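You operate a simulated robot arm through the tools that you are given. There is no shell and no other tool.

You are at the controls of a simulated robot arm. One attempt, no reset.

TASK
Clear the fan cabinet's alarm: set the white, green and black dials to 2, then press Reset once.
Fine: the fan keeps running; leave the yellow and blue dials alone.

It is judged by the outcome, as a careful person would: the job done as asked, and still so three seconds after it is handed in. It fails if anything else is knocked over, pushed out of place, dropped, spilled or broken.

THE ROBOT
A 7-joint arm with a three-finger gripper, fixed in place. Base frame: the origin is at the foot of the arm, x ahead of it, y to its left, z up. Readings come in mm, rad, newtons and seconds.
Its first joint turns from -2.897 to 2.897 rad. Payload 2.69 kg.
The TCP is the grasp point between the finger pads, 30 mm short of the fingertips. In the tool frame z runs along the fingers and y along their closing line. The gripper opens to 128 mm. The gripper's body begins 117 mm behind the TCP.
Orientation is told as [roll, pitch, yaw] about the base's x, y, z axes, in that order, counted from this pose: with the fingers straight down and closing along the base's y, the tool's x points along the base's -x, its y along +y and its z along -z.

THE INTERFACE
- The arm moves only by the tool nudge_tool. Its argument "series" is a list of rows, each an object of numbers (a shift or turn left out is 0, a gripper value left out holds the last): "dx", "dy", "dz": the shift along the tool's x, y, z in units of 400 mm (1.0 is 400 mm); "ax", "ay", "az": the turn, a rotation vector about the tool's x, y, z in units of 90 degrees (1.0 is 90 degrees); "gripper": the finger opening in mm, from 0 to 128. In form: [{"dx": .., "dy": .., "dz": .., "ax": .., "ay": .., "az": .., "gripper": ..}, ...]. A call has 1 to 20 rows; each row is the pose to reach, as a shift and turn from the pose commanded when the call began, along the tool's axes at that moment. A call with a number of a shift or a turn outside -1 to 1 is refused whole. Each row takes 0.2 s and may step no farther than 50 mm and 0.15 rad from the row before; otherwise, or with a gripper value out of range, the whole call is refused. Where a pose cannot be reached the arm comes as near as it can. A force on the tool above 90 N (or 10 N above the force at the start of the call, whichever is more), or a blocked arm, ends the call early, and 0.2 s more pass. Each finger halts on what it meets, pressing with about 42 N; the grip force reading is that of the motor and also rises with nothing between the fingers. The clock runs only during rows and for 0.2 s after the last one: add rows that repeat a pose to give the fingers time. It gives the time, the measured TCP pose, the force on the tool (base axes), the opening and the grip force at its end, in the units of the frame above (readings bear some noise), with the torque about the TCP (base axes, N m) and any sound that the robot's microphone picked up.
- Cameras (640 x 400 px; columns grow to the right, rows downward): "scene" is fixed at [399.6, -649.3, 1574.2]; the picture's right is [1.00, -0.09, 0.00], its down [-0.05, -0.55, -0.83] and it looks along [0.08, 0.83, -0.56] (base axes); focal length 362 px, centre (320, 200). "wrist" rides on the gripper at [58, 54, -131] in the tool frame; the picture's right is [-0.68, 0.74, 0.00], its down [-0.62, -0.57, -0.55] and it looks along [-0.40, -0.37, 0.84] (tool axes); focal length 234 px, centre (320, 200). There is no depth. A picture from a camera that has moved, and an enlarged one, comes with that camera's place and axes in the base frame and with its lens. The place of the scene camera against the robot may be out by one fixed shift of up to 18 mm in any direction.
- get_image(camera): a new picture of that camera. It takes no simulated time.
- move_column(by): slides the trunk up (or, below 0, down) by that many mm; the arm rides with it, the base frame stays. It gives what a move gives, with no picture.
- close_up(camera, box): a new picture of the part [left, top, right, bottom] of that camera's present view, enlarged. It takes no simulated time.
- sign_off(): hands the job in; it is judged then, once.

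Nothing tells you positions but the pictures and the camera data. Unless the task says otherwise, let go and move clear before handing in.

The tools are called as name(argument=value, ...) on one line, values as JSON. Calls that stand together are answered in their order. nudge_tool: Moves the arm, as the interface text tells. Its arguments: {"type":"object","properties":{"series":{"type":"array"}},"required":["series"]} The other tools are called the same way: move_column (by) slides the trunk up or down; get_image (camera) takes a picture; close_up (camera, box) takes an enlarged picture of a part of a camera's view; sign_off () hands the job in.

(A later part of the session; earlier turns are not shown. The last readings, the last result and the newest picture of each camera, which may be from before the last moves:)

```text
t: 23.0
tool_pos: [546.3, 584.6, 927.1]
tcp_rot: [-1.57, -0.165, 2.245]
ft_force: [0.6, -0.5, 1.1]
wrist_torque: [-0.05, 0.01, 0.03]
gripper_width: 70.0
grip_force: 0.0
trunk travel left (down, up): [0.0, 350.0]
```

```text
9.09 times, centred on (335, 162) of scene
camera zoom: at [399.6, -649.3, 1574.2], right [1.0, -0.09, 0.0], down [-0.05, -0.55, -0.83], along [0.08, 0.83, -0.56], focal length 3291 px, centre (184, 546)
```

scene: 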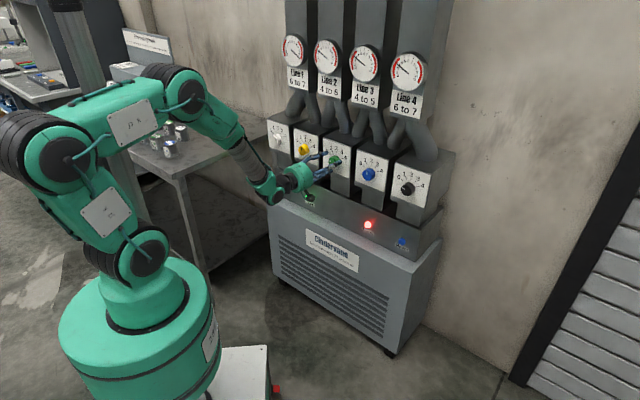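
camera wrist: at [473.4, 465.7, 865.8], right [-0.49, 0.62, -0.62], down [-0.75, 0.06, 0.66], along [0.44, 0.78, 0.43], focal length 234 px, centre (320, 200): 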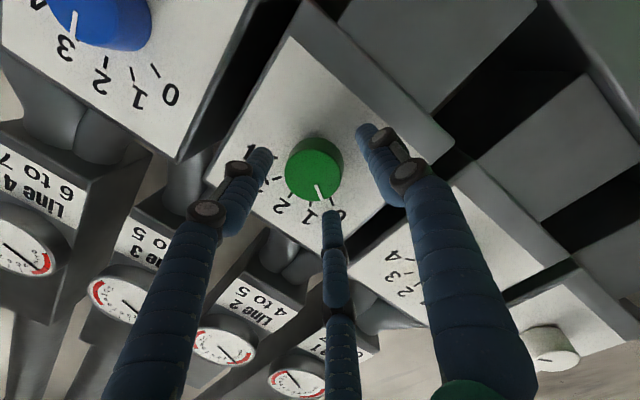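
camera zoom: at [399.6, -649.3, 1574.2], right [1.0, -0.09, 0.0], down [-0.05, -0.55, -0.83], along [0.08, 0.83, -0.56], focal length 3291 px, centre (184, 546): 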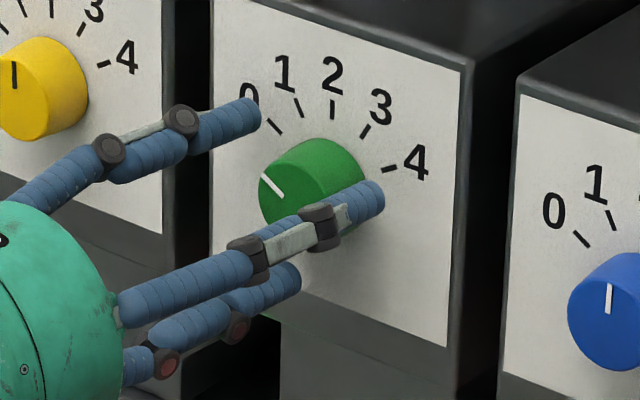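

The knob is about 4 mm right of and 2 mm above the tool axis. I'll correct that, advance 3 mm, and bring the fingers nearly to contact before gripping.

nudge_tool(series=[{"dx": 0.009, "dy": -0.005, "dz": 0.0}, {"dx": 0.009, "dy": -0.005, "dz": 0.0075, "gripper": 50}, {"dx": 0.009, "dy": -0.005, "dz": 0.0075, "gripper": 50}])

close_up(camera="wrist", box=[240, 100, 400, 260])

close_up(camera="scene", box=[300, 140, 370, 184])

```text
t: 23.8
tool_pos: [548.7, 584.2, 929.8]
tcp_rot: [-1.573, -0.164, 2.243]
ft_force: [0.7, 0.1, 0.9]
wrist_torque: [0.0, 0.0, 0.01]
gripper_width: 50.0
grip_force: 0.1
trunk travel left (down, up): [0.0, 350.0]
```

```text
2.50 times, centred on (320, 180) of wrist
camera zoom: at [477.8, 464.7, 866.9], right [-0.49, 0.62, -0.62], down [-0.75, 0.06, 0.66], along [0.44, 0.78, 0.43], focal length 585 px, centre (320, 250)
```

zoom: 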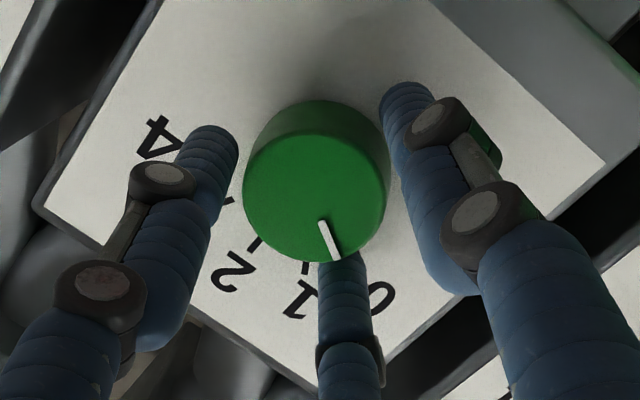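

```text
9.09 times, centred on (335, 162) of scene
camera zoom: at [399.6, -649.3, 1574.2], right [1.0, -0.09, 0.0], down [-0.05, -0.55, -0.83], along [0.08, 0.83, -0.56], focal length 3291 px, centre (184, 546)
```

zoom: 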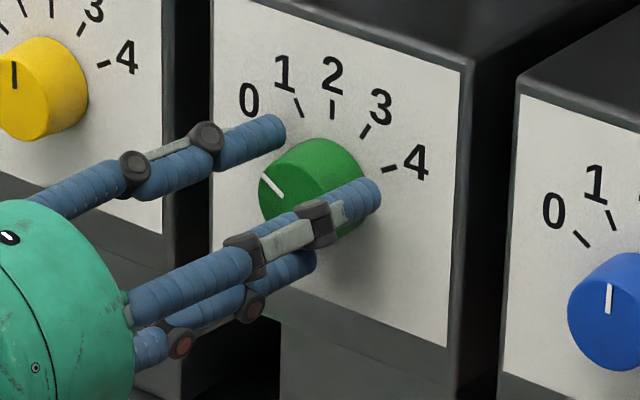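

The knob is now centred within about 1.5 mm, so I'll close on it.

nudge_tool(series=[{"gripper": 44}, {"gripper": 38}, {"gripper": 34}, {"gripper": 34}, {"gripper": 34}])

close_up(camera="wrist", box=[240, 100, 400, 260])

close_up(camera="scene", box=[300, 140, 370, 184])

```text
t: 25.0
tool_pos: [549.9, 583.8, 928.8]
tcp_rot: [-1.572, -0.165, 2.245]
ft_force: [1.8, -3.8, 2.4]
wrist_torque: [0.1, -0.01, 0.01]
gripper_width: 43.1
grip_force: 6.9
trunk travel left (down, up): [0.0, 350.0]
```

```text
2.50 times, centred on (320, 180) of wrist
camera zoom: at [477.9, 464.6, 867.0], right [-0.49, 0.62, -0.62], down [-0.75, 0.06, 0.66], along [0.44, 0.78, 0.43], focal length 585 px, centre (320, 250)
```

zoom: 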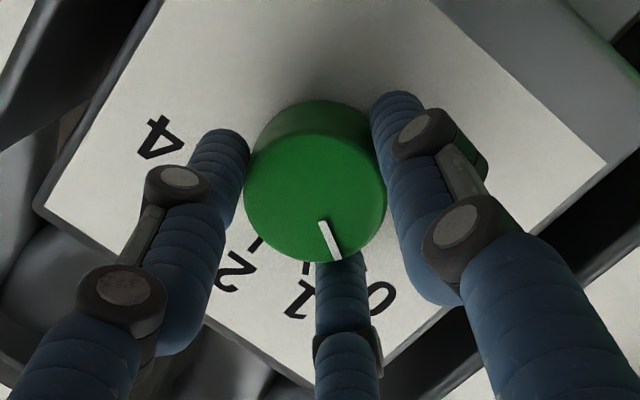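

```text
9.09 times, centred on (335, 162) of scene
camera zoom: at [399.6, -649.3, 1574.2], right [1.0, -0.09, 0.0], down [-0.05, -0.55, -0.83], along [0.08, 0.83, -0.56], focal length 3291 px, centre (184, 546)
```

zoom: 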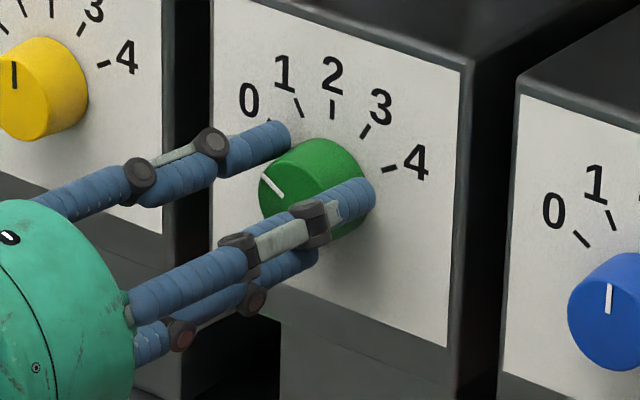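

Gripped at about 43 mm, which is the knob diameter. I'll firm up the grip and turn +30° first to see how it responds.

nudge_tool(series=[{"gripper": 20}, {"gripper": 20}, {"az": 0.07}, {"az": 0.14}, {"az": 0.21}, {"az": 0.28}, {"az": 0.333}, {"az": 0.333}])

close_up(camera="wrist", box=[240, 100, 400, 260])

close_up(camera="scene", box=[300, 140, 370, 184])

```text
t: 26.8
tool_pos: [550.3, 584.4, 929.7]
tcp_rot: [-1.573, -0.69, 2.243]
ft_force: [-2.5, -9.5, -0.5]
wrist_torque: [0.21, -0.2, 0.08]
gripper_width: 42.2
grip_force: 45.0
trunk travel left (down, up): [0.0, 350.0]
```

```text
2.50 times, centred on (320, 180) of wrist
camera zoom: at [454.3, 494.0, 851.2], right [-0.62, 0.78, -0.14], down [-0.5, -0.25, 0.83], along [0.61, 0.58, 0.54], focal length 585 px, centre (320, 250)
```

zoom: 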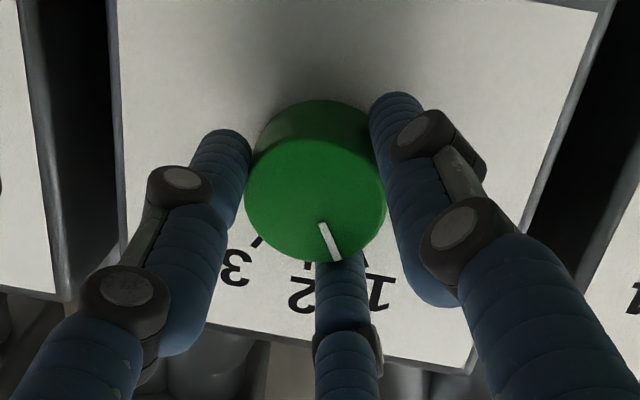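

```text
9.09 times, centred on (335, 162) of scene
camera zoom: at [399.6, -649.3, 1574.2], right [1.0, -0.09, 0.0], down [-0.05, -0.55, -0.83], along [0.08, 0.83, -0.56], focal length 3291 px, centre (184, 546)
```

zoom: 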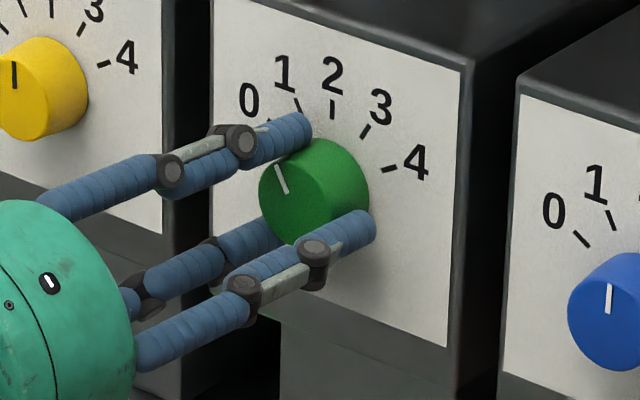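

The knob turns with the fingers without slipping and now points at 1. I'll turn another 30°.

nudge_tool(series=[{"az": 0.07}, {"az": 0.14}, {"az": 0.21}, {"az": 0.28}, {"az": 0.333}, {"az": 0.333}])

close_up(camera="wrist", box=[240, 100, 400, 260])

close_up(camera="scene", box=[300, 140, 370, 184])

```text
t: 28.2
tool_pos: [549.7, 583.5, 929.7]
tcp_rot: [-1.573, -1.211, 2.244]
ft_force: [-2.9, -6.4, -5.4]
wrist_torque: [0.02, 0.01, 0.13]
gripper_width: 41.9
grip_force: 45.1
trunk travel left (down, up): [0.0, 350.0]
```

```text
2.50 times, centred on (320, 180) of wrist
camera zoom: at [429.0, 526.2, 856.2], right [-0.58, 0.73, 0.37], down [-0.24, -0.59, 0.77], along [0.78, 0.36, 0.51], focal length 585 px, centre (320, 250)
```

zoom: 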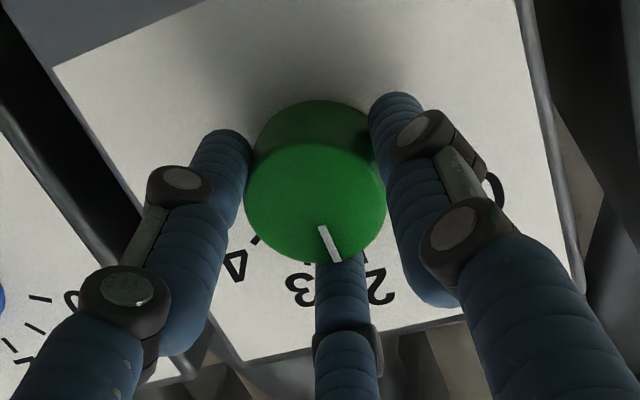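

```text
9.09 times, centred on (335, 162) of scene
camera zoom: at [399.6, -649.3, 1574.2], right [1.0, -0.09, 0.0], down [-0.05, -0.55, -0.83], along [0.08, 0.83, -0.56], focal length 3291 px, centre (184, 546)
```

zoom: 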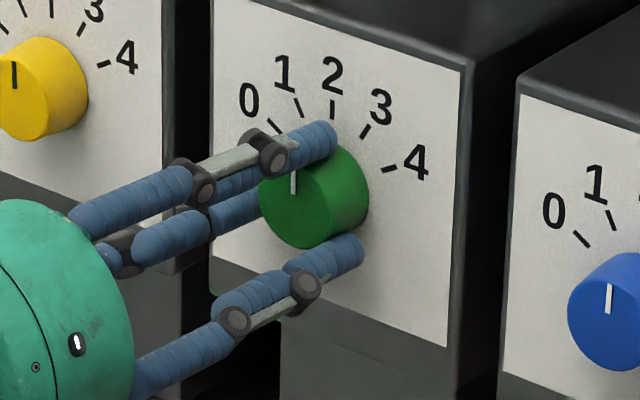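

Green's mark is parallel to the 2 tick. I'll release, back straight out, and verify.

nudge_tool(series=[{"gripper": 70}, {"gripper": 70}, {"dz": -0.04}, {"dz": -0.09}, {"dz": -0.15}, {"dz": -0.15}])

get_image(camera="wrist")

close_up(camera="scene", box=[300, 140, 370, 184])

get_image(camera="scene")

```text
t: 29.6
tool_pos: [502.8, 546.3, 930.3]
tcp_rot: [-1.575, -1.212, 2.244]
ft_force: [0.6, 0.6, 0.0]
wrist_torque: [-0.04, -0.01, 0.0]
gripper_width: 69.9
grip_force: 0.1
trunk travel left (down, up): [0.0, 350.0]
```

```text
taken
camera wrist: at [381.8, 489.5, 856.8], right [-0.58, 0.73, 0.37], down [-0.24, -0.59, 0.77], along [0.78, 0.36, 0.51], focal length 234 px, centre (320, 200)
```

wrist: 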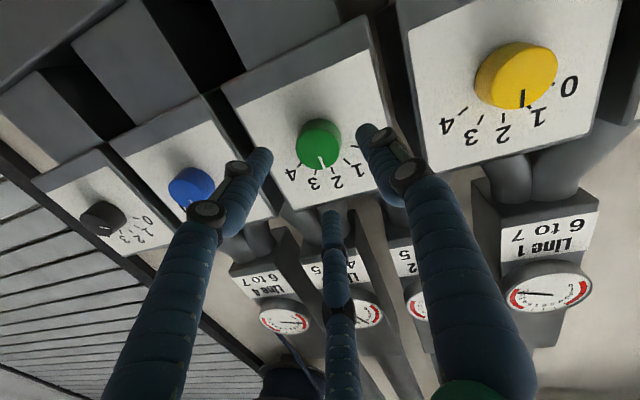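

```text
9.09 times, centred on (335, 162) of scene
camera zoom: at [399.6, -649.3, 1574.2], right [1.0, -0.09, 0.0], down [-0.05, -0.55, -0.83], along [0.08, 0.83, -0.56], focal length 3291 px, centre (184, 546)
```

zoom: 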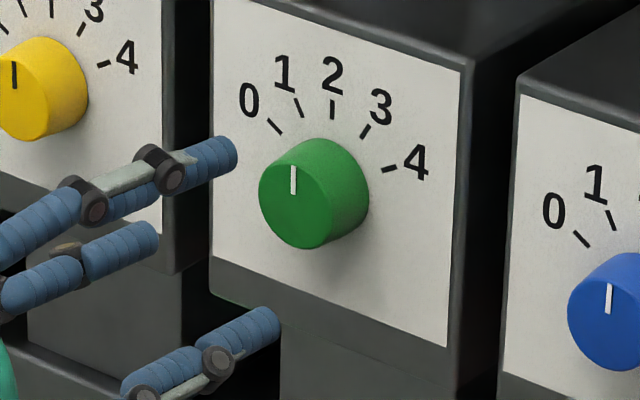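

```text
taken
```

scene: 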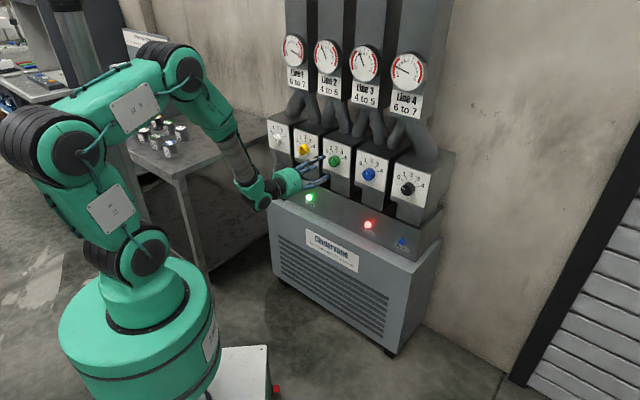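

Green reads 2 and the gauges responded. I'll verify with close views before going to white.

close_up(camera="wrist", box=[270, 100, 380, 200])

close_up(camera="scene", box=[275, 25, 435, 125])

close_up(camera="scene", box=[320, 145, 350, 175])

```text
4.00 times, centred on (325, 150) of wrist
camera zoom: at [381.8, 489.5, 856.8], right [-0.58, 0.73, 0.37], down [-0.24, -0.59, 0.77], along [0.78, 0.36, 0.51], focal length 937 px, centre (300, 400)
```

zoom: 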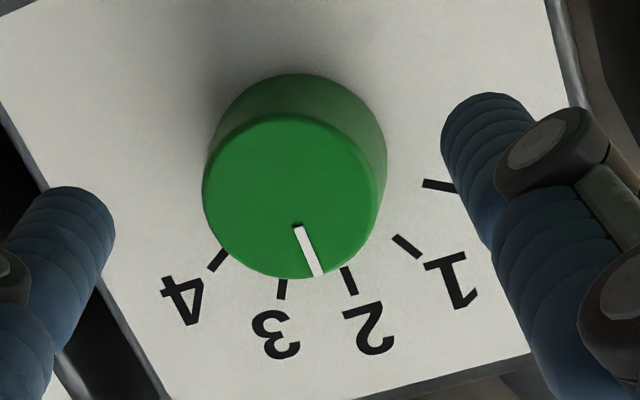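

```text
4.00 times, centred on (355, 75) of scene
camera zoom: at [399.6, -649.3, 1574.2], right [1.0, -0.09, 0.0], down [-0.05, -0.55, -0.83], along [0.08, 0.83, -0.56], focal length 1448 px, centre (180, 700)
```

zoom: 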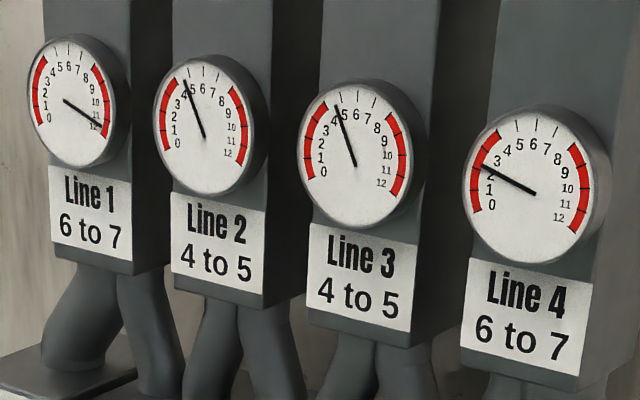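

```text
13.33 times, centred on (335, 160) of scene
camera zoom: at [399.6, -649.3, 1574.2], right [1.0, -0.09, 0.0], down [-0.05, -0.55, -0.83], along [0.08, 0.83, -0.56], focal length 4826 px, centre (120, 733)
```

zoom: 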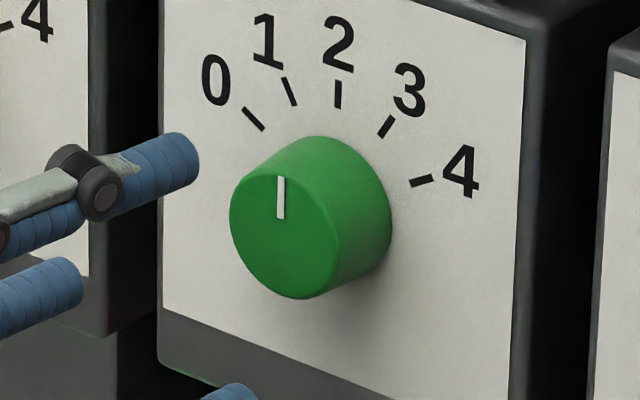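

Green is set, and the Line 2 and Line 3 gauges now read in their 4–5 range. White is next, near K≈(334,825,929), and needs −60°. I'll slide left along the panel at a safe standoff and bring the yaw to 45°.

nudge_tool(series=[{"dx": -0.028, "dy": 0.074, "dz": -0.04, "ax": -0.007, "ay": -0.0025}, {"dx": -0.056, "dy": 0.148, "dz": -0.07, "ax": -0.014, "ay": -0.005}, {"dx": -0.083, "dy": 0.222, "dz": -0.09, "ax": -0.021, "ay": -0.0075}, {"dx": -0.11, "dy": 0.296, "dz": -0.1, "ax": -0.028, "ay": -0.01}, {"dx": -0.138, "dy": 0.37, "dz": -0.1, "ax": -0.035, "ay": -0.0125}, {"dx": -0.166, "dy": 0.444, "dz": -0.1, "ax": -0.042, "ay": -0.015}, {"dx": -0.193, "dy": 0.518, "dz": -0.1, "ax": -0.049, "ay": -0.0175}, {"dx": -0.221, "dy": 0.592, "dz": -0.1, "ax": -0.056, "ay": -0.02}, {"dx": -0.248, "dy": 0.666, "dz": -0.1, "ax": -0.063, "ay": -0.0225}, {"dx": -0.2758, "dy": 0.739, "dz": -0.1, "ax": -0.0666, "ay": -0.025}, {"dx": -0.2758, "dy": 0.739, "dz": -0.1, "ax": -0.0666, "ay": -0.025}])

get_image(camera="wrist")

get_image(camera="scene")

```text
t: 32.0
tool_pos: [286.2, 767.4, 939.2]
tcp_rot: [-1.602, -1.22, 2.37]
ft_force: [0.2, 0.0, 0.5]
wrist_torque: [-0.01, -0.01, 0.02]
gripper_width: 69.7
grip_force: 0.1
trunk travel left (down, up): [0.0, 350.0]
```

```text
taken
camera wrist: at [172.3, 699.2, 864.7], right [-0.65, 0.66, 0.38], down [-0.18, -0.62, 0.77], along [0.74, 0.43, 0.52], focal length 234 px, centre (320, 200)
```

wrist: 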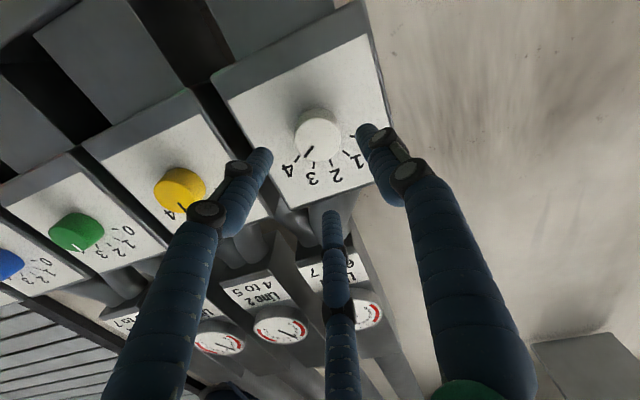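

```text
taken
```

scene: 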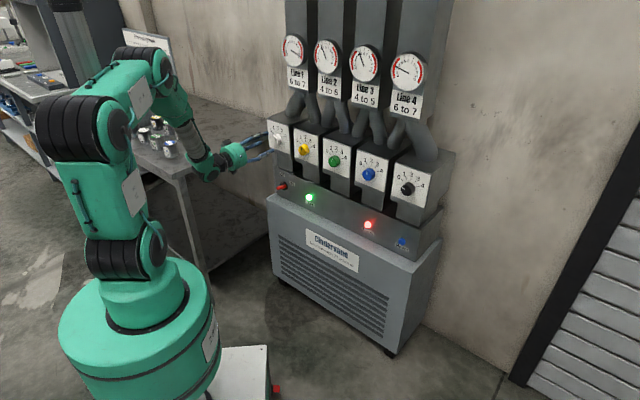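

I'm in front of white with no limit hit. I'll measure the knob position relative to the tool axis.

close_up(camera="wrist", box=[260, 80, 380, 200])

close_up(camera="scene", box=[240, 110, 310, 154])

```text
3.33 times, centred on (320, 140) of wrist
camera zoom: at [172.3, 699.2, 864.7], right [-0.65, 0.66, 0.38], down [-0.18, -0.62, 0.77], along [0.74, 0.43, 0.52], focal length 781 px, centre (320, 400)
```

zoom: 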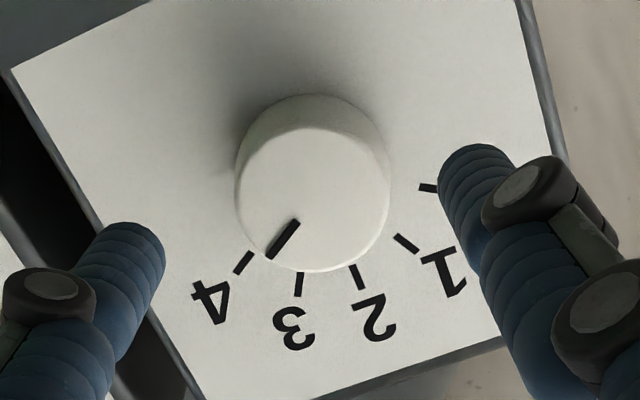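

```text
9.09 times, centred on (275, 132) of scene
camera zoom: at [399.6, -649.3, 1574.2], right [1.0, -0.09, 0.0], down [-0.05, -0.55, -0.83], along [0.08, 0.83, -0.56], focal length 3291 px, centre (729, 818)
```

zoom: 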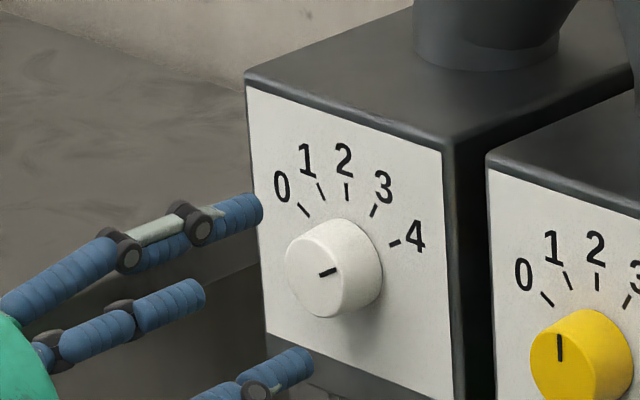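

White points to 4. The knob is about 7 mm and 4 mm off axis in tool x and y and roughly 79 mm ahead. I'll correct that and advance 40 mm.

nudge_tool(series=[{"dx": 0.0175, "dy": 0.011}, {"dx": 0.0175, "dy": 0.011, "dz": 0.04}, {"dx": 0.0175, "dy": 0.011, "dz": 0.07}, {"dx": 0.0175, "dy": 0.011, "dz": 0.1}, {"dx": 0.0175, "dy": 0.011, "dz": 0.1}])

close_up(camera="wrist", box=[240, 100, 400, 260])

close_up(camera="scene", box=[240, 110, 310, 154])

```text
t: 33.2
tool_pos: [302.3, 797.7, 918.9]
tcp_rot: [-1.569, -1.209, 2.355]
ft_force: [0.4, -0.3, -0.4]
wrist_torque: [0.03, 0.01, 0.02]
gripper_width: 70.0
grip_force: 0.0
trunk travel left (down, up): [0.0, 350.0]
```

```text
2.50 times, centred on (320, 180) of wrist
camera zoom: at [188.6, 727.2, 846.0], right [-0.65, 0.66, 0.37], down [-0.17, -0.61, 0.78], along [0.74, 0.45, 0.51], focal length 585 px, centre (320, 250)
```

zoom: 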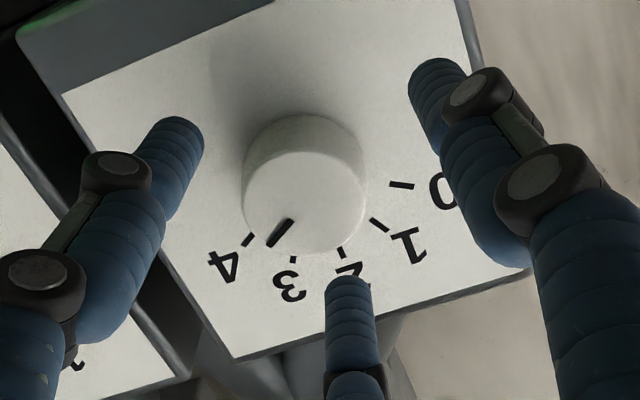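

```text
9.09 times, centred on (275, 132) of scene
camera zoom: at [399.6, -649.3, 1574.2], right [1.0, -0.09, 0.0], down [-0.05, -0.55, -0.83], along [0.08, 0.83, -0.56], focal length 3291 px, centre (729, 818)
```

zoom: 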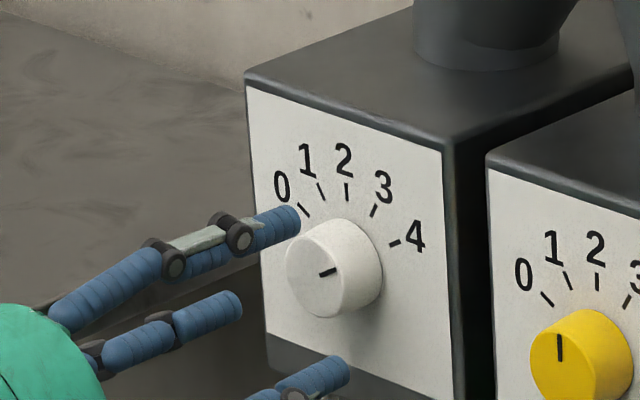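

The previous reading was taken before the arm settled, so my correction overshot. The knob is now about 7 mm and 14 mm off the other way. I'll re-centre with settle time and advance 10 mm.

nudge_tool(series=[{"dx": -0.0173, "dy": -0.0343}, {"dx": -0.0173, "dy": -0.0343, "dz": 0.025}, {"dx": -0.0173, "dy": -0.0343, "dz": 0.025}, {"dx": -0.0173, "dy": -0.0343, "dz": 0.025}])

close_up(camera="wrist", box=[240, 100, 400, 260])

close_up(camera="scene", box=[240, 110, 310, 154])

```text
t: 34.2
tool_pos: [318.0, 797.4, 932.0]
tcp_rot: [-1.575, -1.211, 2.355]
ft_force: [0.1, 0.6, -0.1]
wrist_torque: [0.04, 0.02, 0.0]
gripper_width: 69.9
grip_force: 0.0
trunk travel left (down, up): [0.0, 350.0]
```

```text
2.50 times, centred on (320, 180) of wrist
camera zoom: at [203.4, 727.1, 858.3], right [-0.65, 0.66, 0.37], down [-0.17, -0.61, 0.78], along [0.74, 0.44, 0.51], focal length 585 px, centre (320, 250)
```

zoom: 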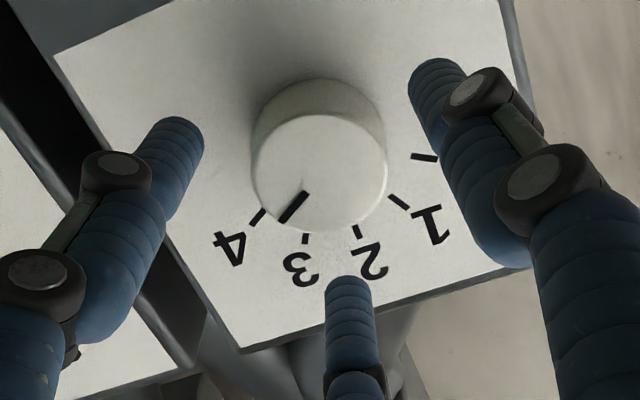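

```text
9.09 times, centred on (275, 132) of scene
camera zoom: at [399.6, -649.3, 1574.2], right [1.0, -0.09, 0.0], down [-0.05, -0.55, -0.83], along [0.08, 0.83, -0.56], focal length 3291 px, centre (729, 818)
```

zoom: 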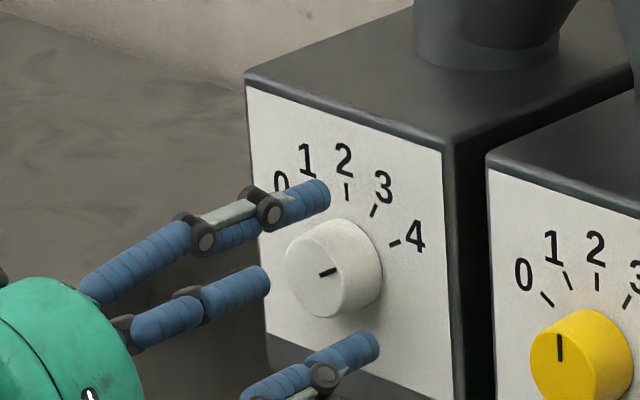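

Now centred within 1 mm. I'll advance 13 mm and begin closing.

nudge_tool(series=[{"dz": 0.015}, {"dz": 0.033}, {"dz": 0.033, "gripper": 52}, {"dz": 0.033, "gripper": 52}, {"dz": 0.033, "gripper": 52}])

close_up(camera="wrist", box=[240, 100, 400, 260])

close_up(camera="scene", box=[240, 110, 310, 154])

```text
t: 35.4
tool_pos: [326.3, 806.8, 932.0]
tcp_rot: [-1.575, -1.211, 2.356]
ft_force: [0.2, -0.1, 0.8]
wrist_torque: [0.0, 0.01, 0.01]
gripper_width: 51.7
grip_force: 0.0
trunk travel left (down, up): [0.0, 350.0]
```

```text
2.50 times, centred on (320, 180) of wrist
camera zoom: at [212.7, 736.3, 858.6], right [-0.65, 0.66, 0.37], down [-0.17, -0.61, 0.77], along [0.74, 0.44, 0.51], focal length 585 px, centre (320, 250)
```

zoom: 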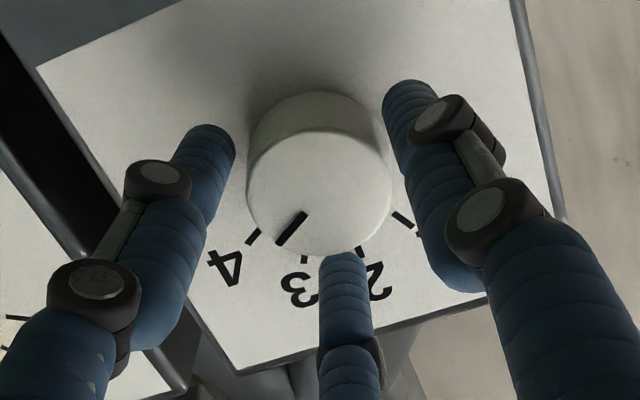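

```text
9.09 times, centred on (275, 132) of scene
camera zoom: at [399.6, -649.3, 1574.2], right [1.0, -0.09, 0.0], down [-0.05, -0.55, -0.83], along [0.08, 0.83, -0.56], focal length 3291 px, centre (729, 818)
```

zoom: 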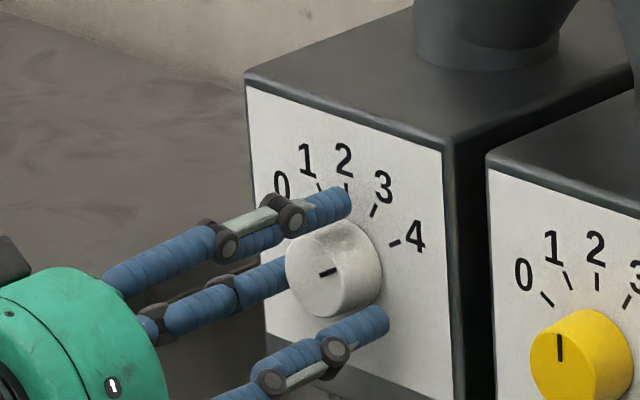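

It is well centred in the three fingers. I'll close firmly and turn −30°.

nudge_tool(series=[{"gripper": 44}, {"gripper": 36}, {"gripper": 20}, {"gripper": 20}, {"gripper": 20}, {"az": -0.07}, {"az": -0.14}, {"az": -0.21}, {"az": -0.28}, {"az": -0.333}, {"az": -0.333}, {"az": -0.333}])

close_up(camera="wrist", box=[240, 100, 400, 260])

close_up(camera="scene", box=[240, 110, 310, 154])

```text
t: 38.0
tool_pos: [325.5, 807.5, 930.9]
tcp_rot: [-1.57, -0.686, 2.352]
ft_force: [-12.8, 4.0, -14.8]
wrist_torque: [-0.4, 0.35, 0.42]
gripper_width: 42.0
grip_force: 45.1
trunk travel left (down, up): [0.0, 350.0]
```

```text
2.50 times, centred on (320, 180) of wrist
camera zoom: at [241.0, 707.6, 852.3], right [-0.7, 0.7, -0.14], down [-0.47, -0.3, 0.83], along [0.54, 0.65, 0.54], focal length 585 px, centre (320, 250)
```

zoom: 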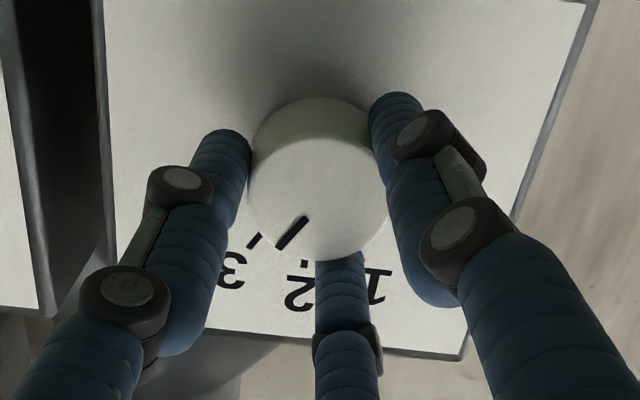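

```text
9.09 times, centred on (275, 132) of scene
camera zoom: at [399.6, -649.3, 1574.2], right [1.0, -0.09, 0.0], down [-0.05, -0.55, -0.83], along [0.08, 0.83, -0.56], focal length 3291 px, centre (729, 818)
```

zoom: 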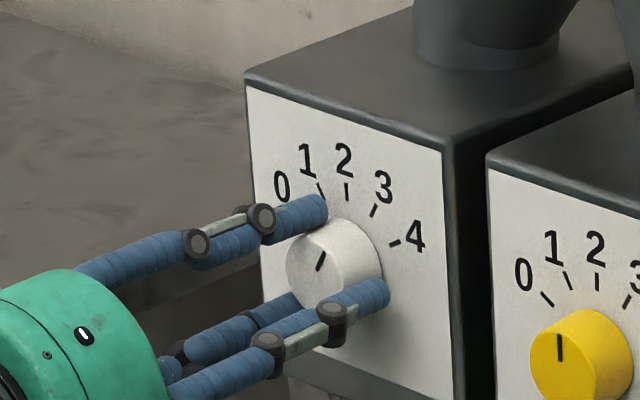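

White turned with the hand and is now at 3. I'll turn another −30°.

nudge_tool(series=[{"az": -0.07}, {"az": -0.14}, {"az": -0.21}, {"az": -0.28}, {"az": -0.333}, {"az": -0.333}, {"az": -0.333}])

close_up(camera="wrist", box=[240, 100, 400, 260])

close_up(camera="scene", box=[240, 110, 310, 154])

```text
t: 39.6
tool_pos: [325.5, 807.2, 930.4]
tcp_rot: [-1.568, -0.163, 2.356]
ft_force: [-21.4, -5.9, -22.8]
wrist_torque: [-0.53, 0.5, 0.32]
gripper_width: 41.6
grip_force: 44.7
trunk travel left (down, up): [0.0, 350.0]
```

```text
2.50 times, centred on (320, 180) of wrist
camera zoom: at [267.6, 680.9, 868.2], right [-0.56, 0.56, -0.62], down [-0.75, -0.02, 0.66], along [0.35, 0.83, 0.43], focal length 585 px, centre (320, 250)
```

zoom: 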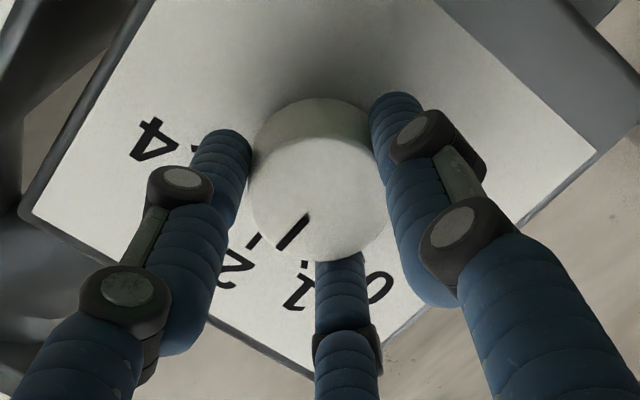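

```text
9.09 times, centred on (275, 132) of scene
camera zoom: at [399.6, -649.3, 1574.2], right [1.0, -0.09, 0.0], down [-0.05, -0.55, -0.83], along [0.08, 0.83, -0.56], focal length 3291 px, centre (729, 818)
```

zoom: 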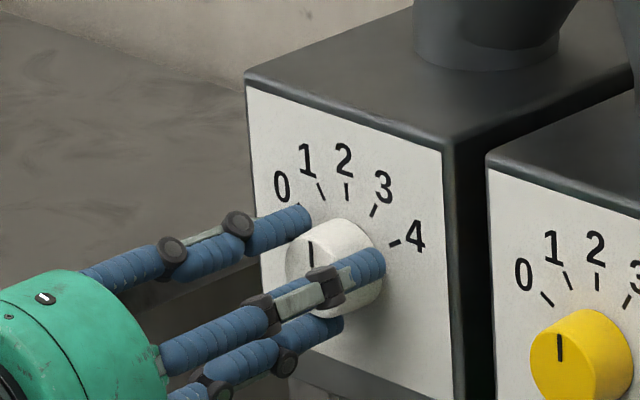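

White's mark is parallel to the plate's vertical and the 2 tick. I'll release and back straight out.

nudge_tool(series=[{"gripper": 70}, {"gripper": 70}, {"gripper": 70}, {"dz": -0.04}, {"dz": -0.09}, {"dz": -0.16}, {"dz": -0.23}, {"dz": -0.23}])

get_image(camera="wrist")

close_up(camera="scene", box=[240, 110, 310, 154])

close_up(camera="scene", box=[275, 25, 435, 125])

```text
t: 41.6
tool_pos: [290.4, 726.9, 912.7]
tcp_rot: [-1.552, -0.146, 2.312]
ft_force: [-0.3, -0.7, -0.2]
wrist_torque: [-0.06, 0.05, 0.01]
gripper_width: 70.1
grip_force: 0.1
trunk travel left (down, up): [0.0, 350.0]
stopped in row 8: the arm was blocked; the commanded pose is now the measured one
```

```text
taken
camera wrist: at [226.2, 602.0, 853.2], right [-0.53, 0.56, -0.63], down [-0.75, 0.03, 0.66], along [0.39, 0.83, 0.41], focal length 234 px, centre (320, 200)
```

wrist: 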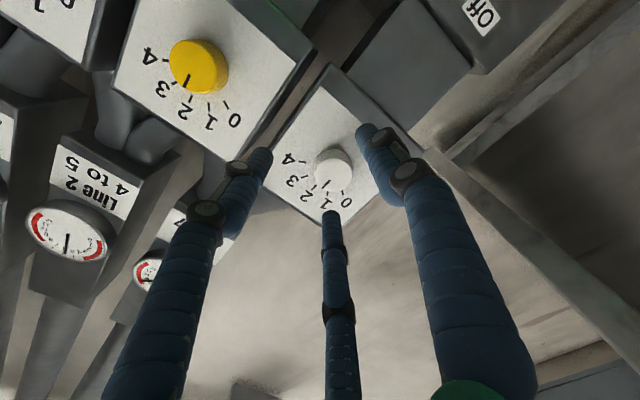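

```text
9.09 times, centred on (275, 132) of scene
camera zoom: at [399.6, -649.3, 1574.2], right [1.0, -0.09, 0.0], down [-0.05, -0.55, -0.83], along [0.08, 0.83, -0.56], focal length 3291 px, centre (729, 818)
```

zoom: 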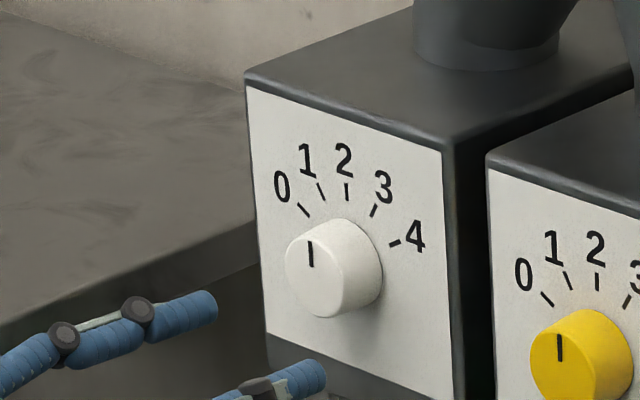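

```text
4.00 times, centred on (355, 75) of scene
camera zoom: at [399.6, -649.3, 1574.2], right [1.0, -0.09, 0.0], down [-0.05, -0.55, -0.83], along [0.08, 0.83, -0.56], focal length 1448 px, centre (180, 700)
```

zoom: 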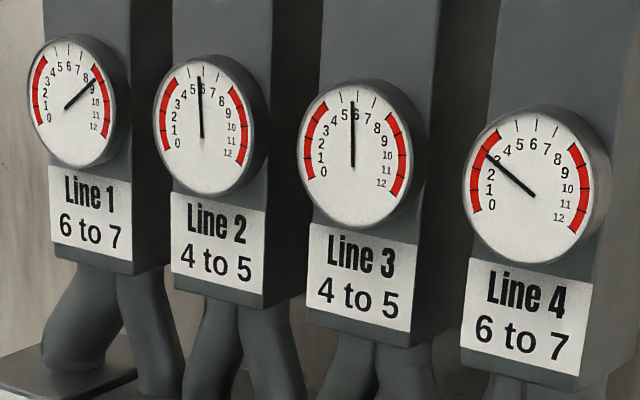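

White is at 2, but the arm reported being blocked while backing out. I'll check the scene for contact with the table or jars.

get_image(camera="scene")

close_up(camera="scene", box=[80, 60, 280, 260])

```text
taken
```

scene: 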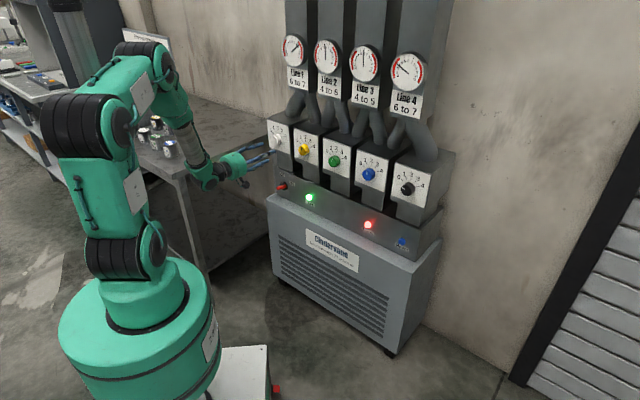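

```text
2.00 times, centred on (180, 160) of scene
camera zoom: at [399.6, -649.3, 1574.2], right [1.0, -0.09, 0.0], down [-0.05, -0.55, -0.83], along [0.08, 0.83, -0.56], focal length 724 px, centre (600, 280)
```

zoom: 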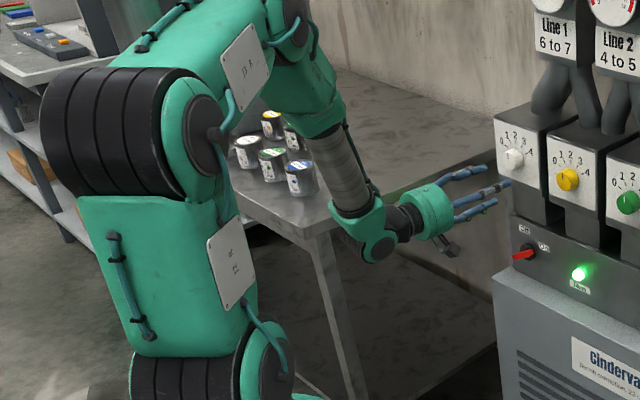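

The table looks well behind the arm. I'll look for what the arm may be touching before moving again.

close_up(camera="scene", box=[30, 20, 190, 120])

close_up(camera="scene", box=[120, 100, 280, 200])

nudge_tool(series=[{"dz": 0.0}, {"dz": 0.0}])

```text
4.00 times, centred on (110, 70) of scene
camera zoom: at [399.6, -649.3, 1574.2], right [1.0, -0.09, 0.0], down [-0.05, -0.55, -0.83], along [0.08, 0.83, -0.56], focal length 1448 px, centre (1160, 720)
```

zoom: 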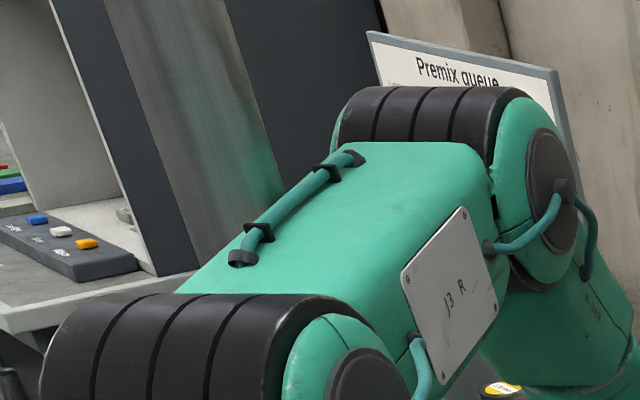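

```text
4.00 times, centred on (200, 150) of scene
camera zoom: at [399.6, -649.3, 1574.2], right [1.0, -0.09, 0.0], down [-0.05, -0.55, -0.83], along [0.08, 0.83, -0.56], focal length 1448 px, centre (800, 400)
```

zoom: 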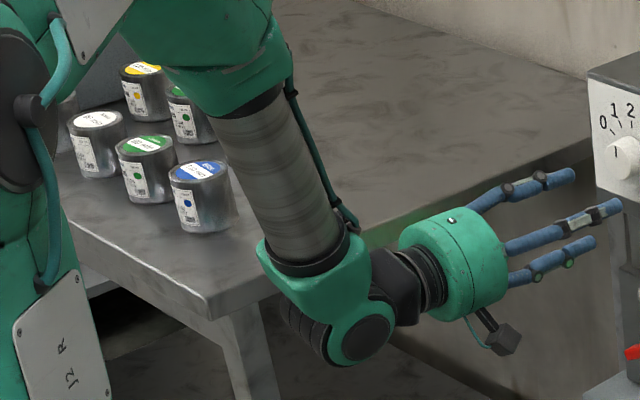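

```text
t: 42.2
tool_pos: [289.0, 727.1, 912.7]
tcp_rot: [-1.551, -0.146, 2.313]
ft_force: [0.8, 0.6, 0.0]
wrist_torque: [-0.03, 0.03, 0.03]
gripper_width: 70.2
grip_force: 0.1
trunk travel left (down, up): [0.0, 350.0]
```

Backing out swung the arm left, and an upper link probably touched the steel post beside it. I'll compare the post with the earlier view to confirm it hasn't shifted.

close_up(camera="scene", box=[0, 40, 340, 252])

close_up(camera="scene", box=[30, 0, 130, 62])

```text
1.88 times, centred on (170, 146) of scene
camera zoom: at [399.6, -649.3, 1574.2], right [1.0, -0.09, 0.0], down [-0.05, -0.55, -0.83], along [0.08, 0.83, -0.56], focal length 681 px, centre (602, 302)
```

zoom: 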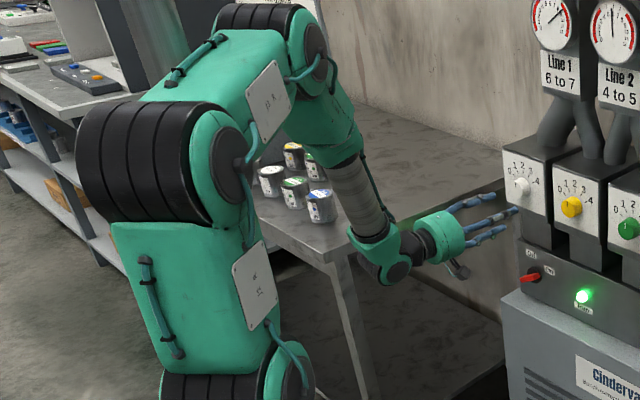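

```text
6.40 times, centred on (80, 31) of scene
camera zoom: at [399.6, -649.3, 1574.2], right [1.0, -0.09, 0.0], down [-0.05, -0.55, -0.83], along [0.08, 0.83, -0.56], focal length 2317 px, centre (1856, 1282)
```

zoom: 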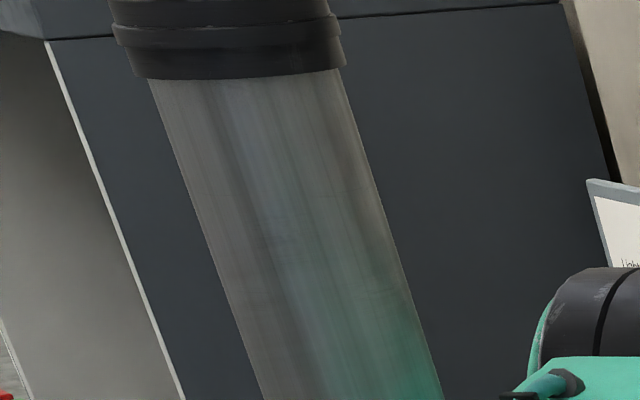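

The post is a fixed pillar and looks unchanged, and the jars are in place. Black needs the hand angled the other way relative to the arm, so I'll move away from the pillar and fold the tool down to a neutral pose first.

nudge_tool(series=[{"dx": 0.048, "dy": -0.037, "dz": -0.009, "ax": -0.0824, "ay": 0.0121}, {"dx": 0.096, "dy": -0.074, "dz": -0.018, "ax": -0.1648, "ay": 0.0242}, {"dx": 0.144, "dy": -0.111, "dz": -0.027, "ax": -0.2472, "ay": 0.0364}, {"dx": 0.192, "dy": -0.149, "dz": -0.036, "ax": -0.3297, "ay": 0.0485}, {"dx": 0.24, "dy": -0.186, "dz": -0.045, "ax": -0.4121, "ay": 0.0606}, {"dx": 0.2875, "dy": -0.223, "dz": -0.054, "ax": -0.4945, "ay": 0.0728}, {"dx": 0.2875, "dy": -0.223, "dz": -0.054, "ax": -0.4945, "ay": 0.0728}])

get_image(camera="scene")

```text
t: 43.8
tool_pos: [359.1, 621.7, 985.2]
tcp_rot: [-0.759, -0.103, 2.215]
ft_force: [0.3, -0.7, -0.9]
wrist_torque: [0.01, 0.0, 0.01]
gripper_width: 69.9
grip_force: 0.0
trunk travel left (down, up): [0.0, 350.0]
```

```text
taken
```

scene: 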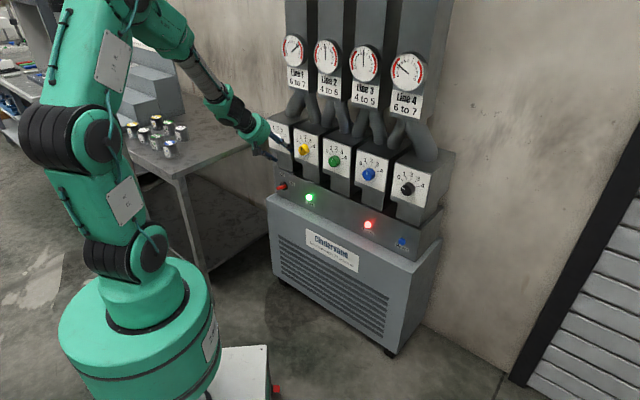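

That worked and everything is still in place. I'll continue folding down and shift right to the neutral area in front of the middle of the panel.

nudge_tool(series=[{"dx": 0.098, "dy": -0.0094, "dz": -0.005, "ax": -0.0824, "ay": 0.0123}, {"dx": 0.196, "dy": -0.0188, "dz": -0.01, "ax": -0.1648, "ay": 0.0247}, {"dx": 0.294, "dy": -0.0283, "dz": -0.015, "ax": -0.2472, "ay": 0.037}, {"dx": 0.3925, "dy": -0.0377, "dz": -0.02, "ax": -0.3297, "ay": 0.0494}, {"dx": 0.3925, "dy": -0.0377, "dz": -0.02, "ax": -0.3297, "ay": 0.0494}])

get_image(camera="scene")

```text
t: 45.0
tool_pos: [456.7, 497.5, 983.2]
tcp_rot: [-0.239, -0.035, 2.176]
ft_force: [0.3, -1.2, -0.6]
wrist_torque: [0.0, 0.01, 0.05]
gripper_width: 70.0
grip_force: 0.0
trunk travel left (down, up): [0.0, 350.0]
```

```text
taken
```

scene: 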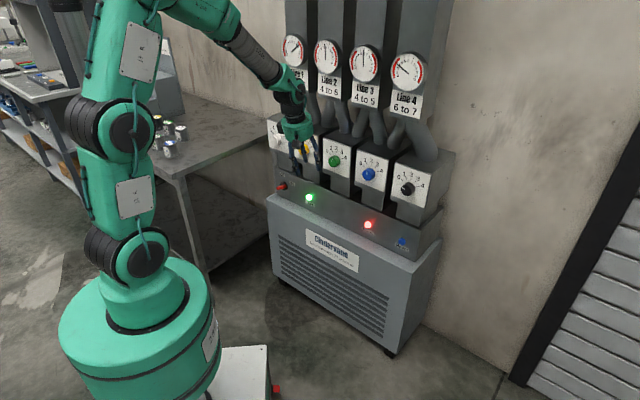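

Next I'll slide right at the same standoff to a spot in front of the black dial's side.

nudge_tool(series=[{"dx": 0.098, "dy": -0.011, "dz": 0.004}, {"dx": 0.197, "dy": -0.022, "dz": 0.008}, {"dx": 0.295, "dy": -0.033, "dz": 0.012}, {"dx": 0.393, "dy": -0.045, "dz": 0.016}, {"dx": 0.491, "dy": -0.056, "dz": 0.02}, {"dx": 0.59, "dy": -0.067, "dz": 0.024}, {"dx": 0.688, "dy": -0.078, "dz": 0.028}, {"dx": 0.688, "dy": -0.078, "dz": 0.028}])

get_image(camera="scene")

get_image(camera="wrist")

```text
t: 46.8
tool_pos: [641.2, 291.0, 970.8]
tcp_rot: [-0.239, -0.035, 2.177]
ft_force: [0.6, -0.3, -0.3]
wrist_torque: [0.0, 0.06, 0.0]
gripper_width: 69.9
grip_force: 0.0
trunk travel left (down, up): [0.0, 350.0]
```

```text
taken
```

scene: 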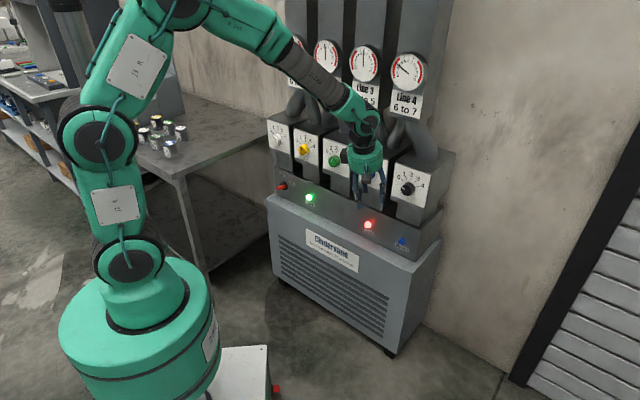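

```text
taken
camera wrist: at [607.8, 193.7, 1083.5], right [-0.98, 0.15, -0.15], down [0.01, 0.73, 0.69], along [0.22, 0.67, -0.71], focal length 234 px, centre (320, 200)
```

wrist: 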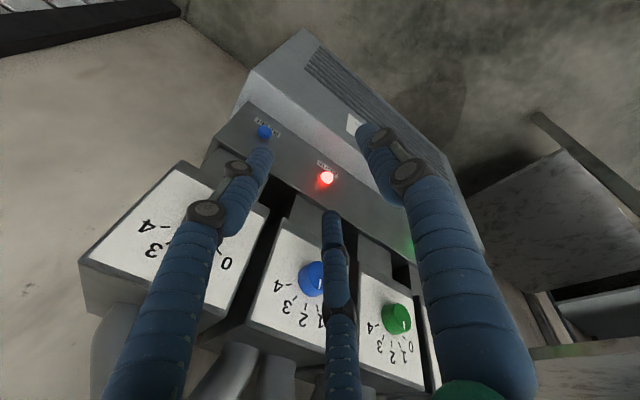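

I'm in position. I'll swing the tool up to level at yaw 45° while easing toward the black standoff.

nudge_tool(series=[{"ax": 0.0755, "ay": -0.014, "dx": 0.01, "dy": -0.009, "dz": 0.011}, {"ax": 0.151, "ay": -0.028, "dx": 0.021, "dy": -0.018, "dz": 0.022}, {"ax": 0.2264, "ay": -0.042, "dx": 0.031, "dy": -0.027, "dz": 0.033}, {"ax": 0.3018, "ay": -0.056, "dx": 0.042, "dy": -0.036, "dz": 0.044}, {"ax": 0.3773, "ay": -0.07, "dx": 0.052, "dy": -0.045, "dz": 0.055}, {"ax": 0.4527, "ay": -0.084, "dx": 0.062, "dy": -0.054, "dz": 0.066}, {"ax": 0.5282, "ay": -0.098, "dx": 0.073, "dy": -0.063, "dz": 0.077}, {"ax": 0.6036, "ay": -0.112, "dx": 0.083, "dy": -0.072, "dz": 0.088}, {"ax": 0.6791, "ay": -0.126, "dx": 0.094, "dy": -0.081, "dz": 0.099}, {"ax": 0.7545, "ay": -0.14, "dx": 0.104, "dy": -0.09, "dz": 0.11}, {"ax": 0.83, "ay": -0.154, "az": 0.008, "dx": 0.114, "dy": -0.099, "dz": 0.12}, {"ax": 0.83, "ay": -0.154, "az": 0.008, "dx": 0.114, "dy": -0.099, "dz": 0.12}, {"ax": 0.83, "ay": -0.154, "az": 0.008, "dx": 0.114, "dy": -0.099, "dz": 0.12}])

get_image(camera="scene")

get_image(camera="wrist")

```text
t: 49.6
tool_pos: [673.4, 287.5, 951.9]
tcp_rot: [-0.892, -0.133, 2.239]
ft_force: [0.7, 0.6, -0.2]
wrist_torque: [0.02, 0.0, -0.04]
gripper_width: 70.1
grip_force: 0.0
out of reach, approached as far as the arm can: row 6, 7, 8, 9, 10, 11, 12, 13
trunk travel left (down, up): [0.0, 350.0]
```

```text
taken
```

scene: 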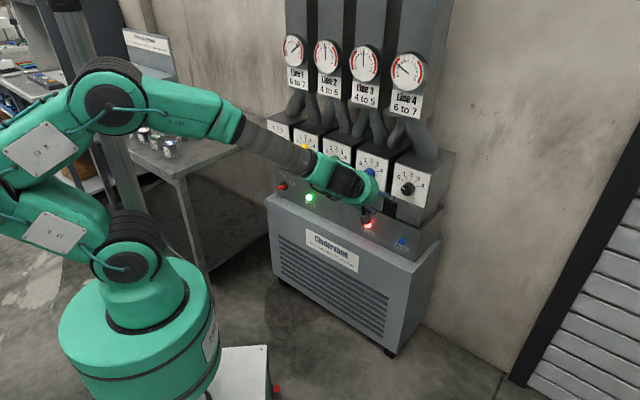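

```text
taken
camera wrist: at [606.2, 155.1, 984.3], right [-0.83, 0.3, -0.48], down [-0.37, 0.35, 0.86], along [0.43, 0.89, -0.18], focal length 234 px, centre (320, 200)
```

wrist: 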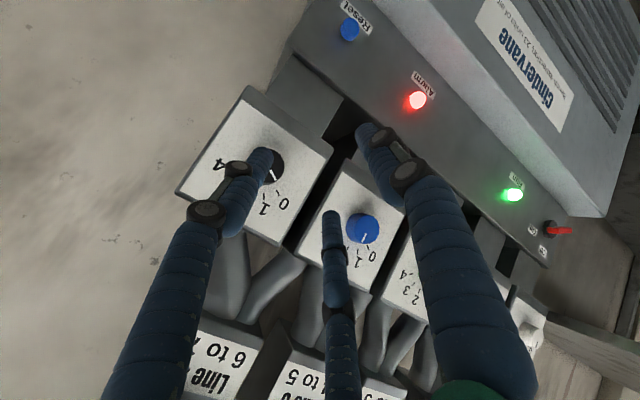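

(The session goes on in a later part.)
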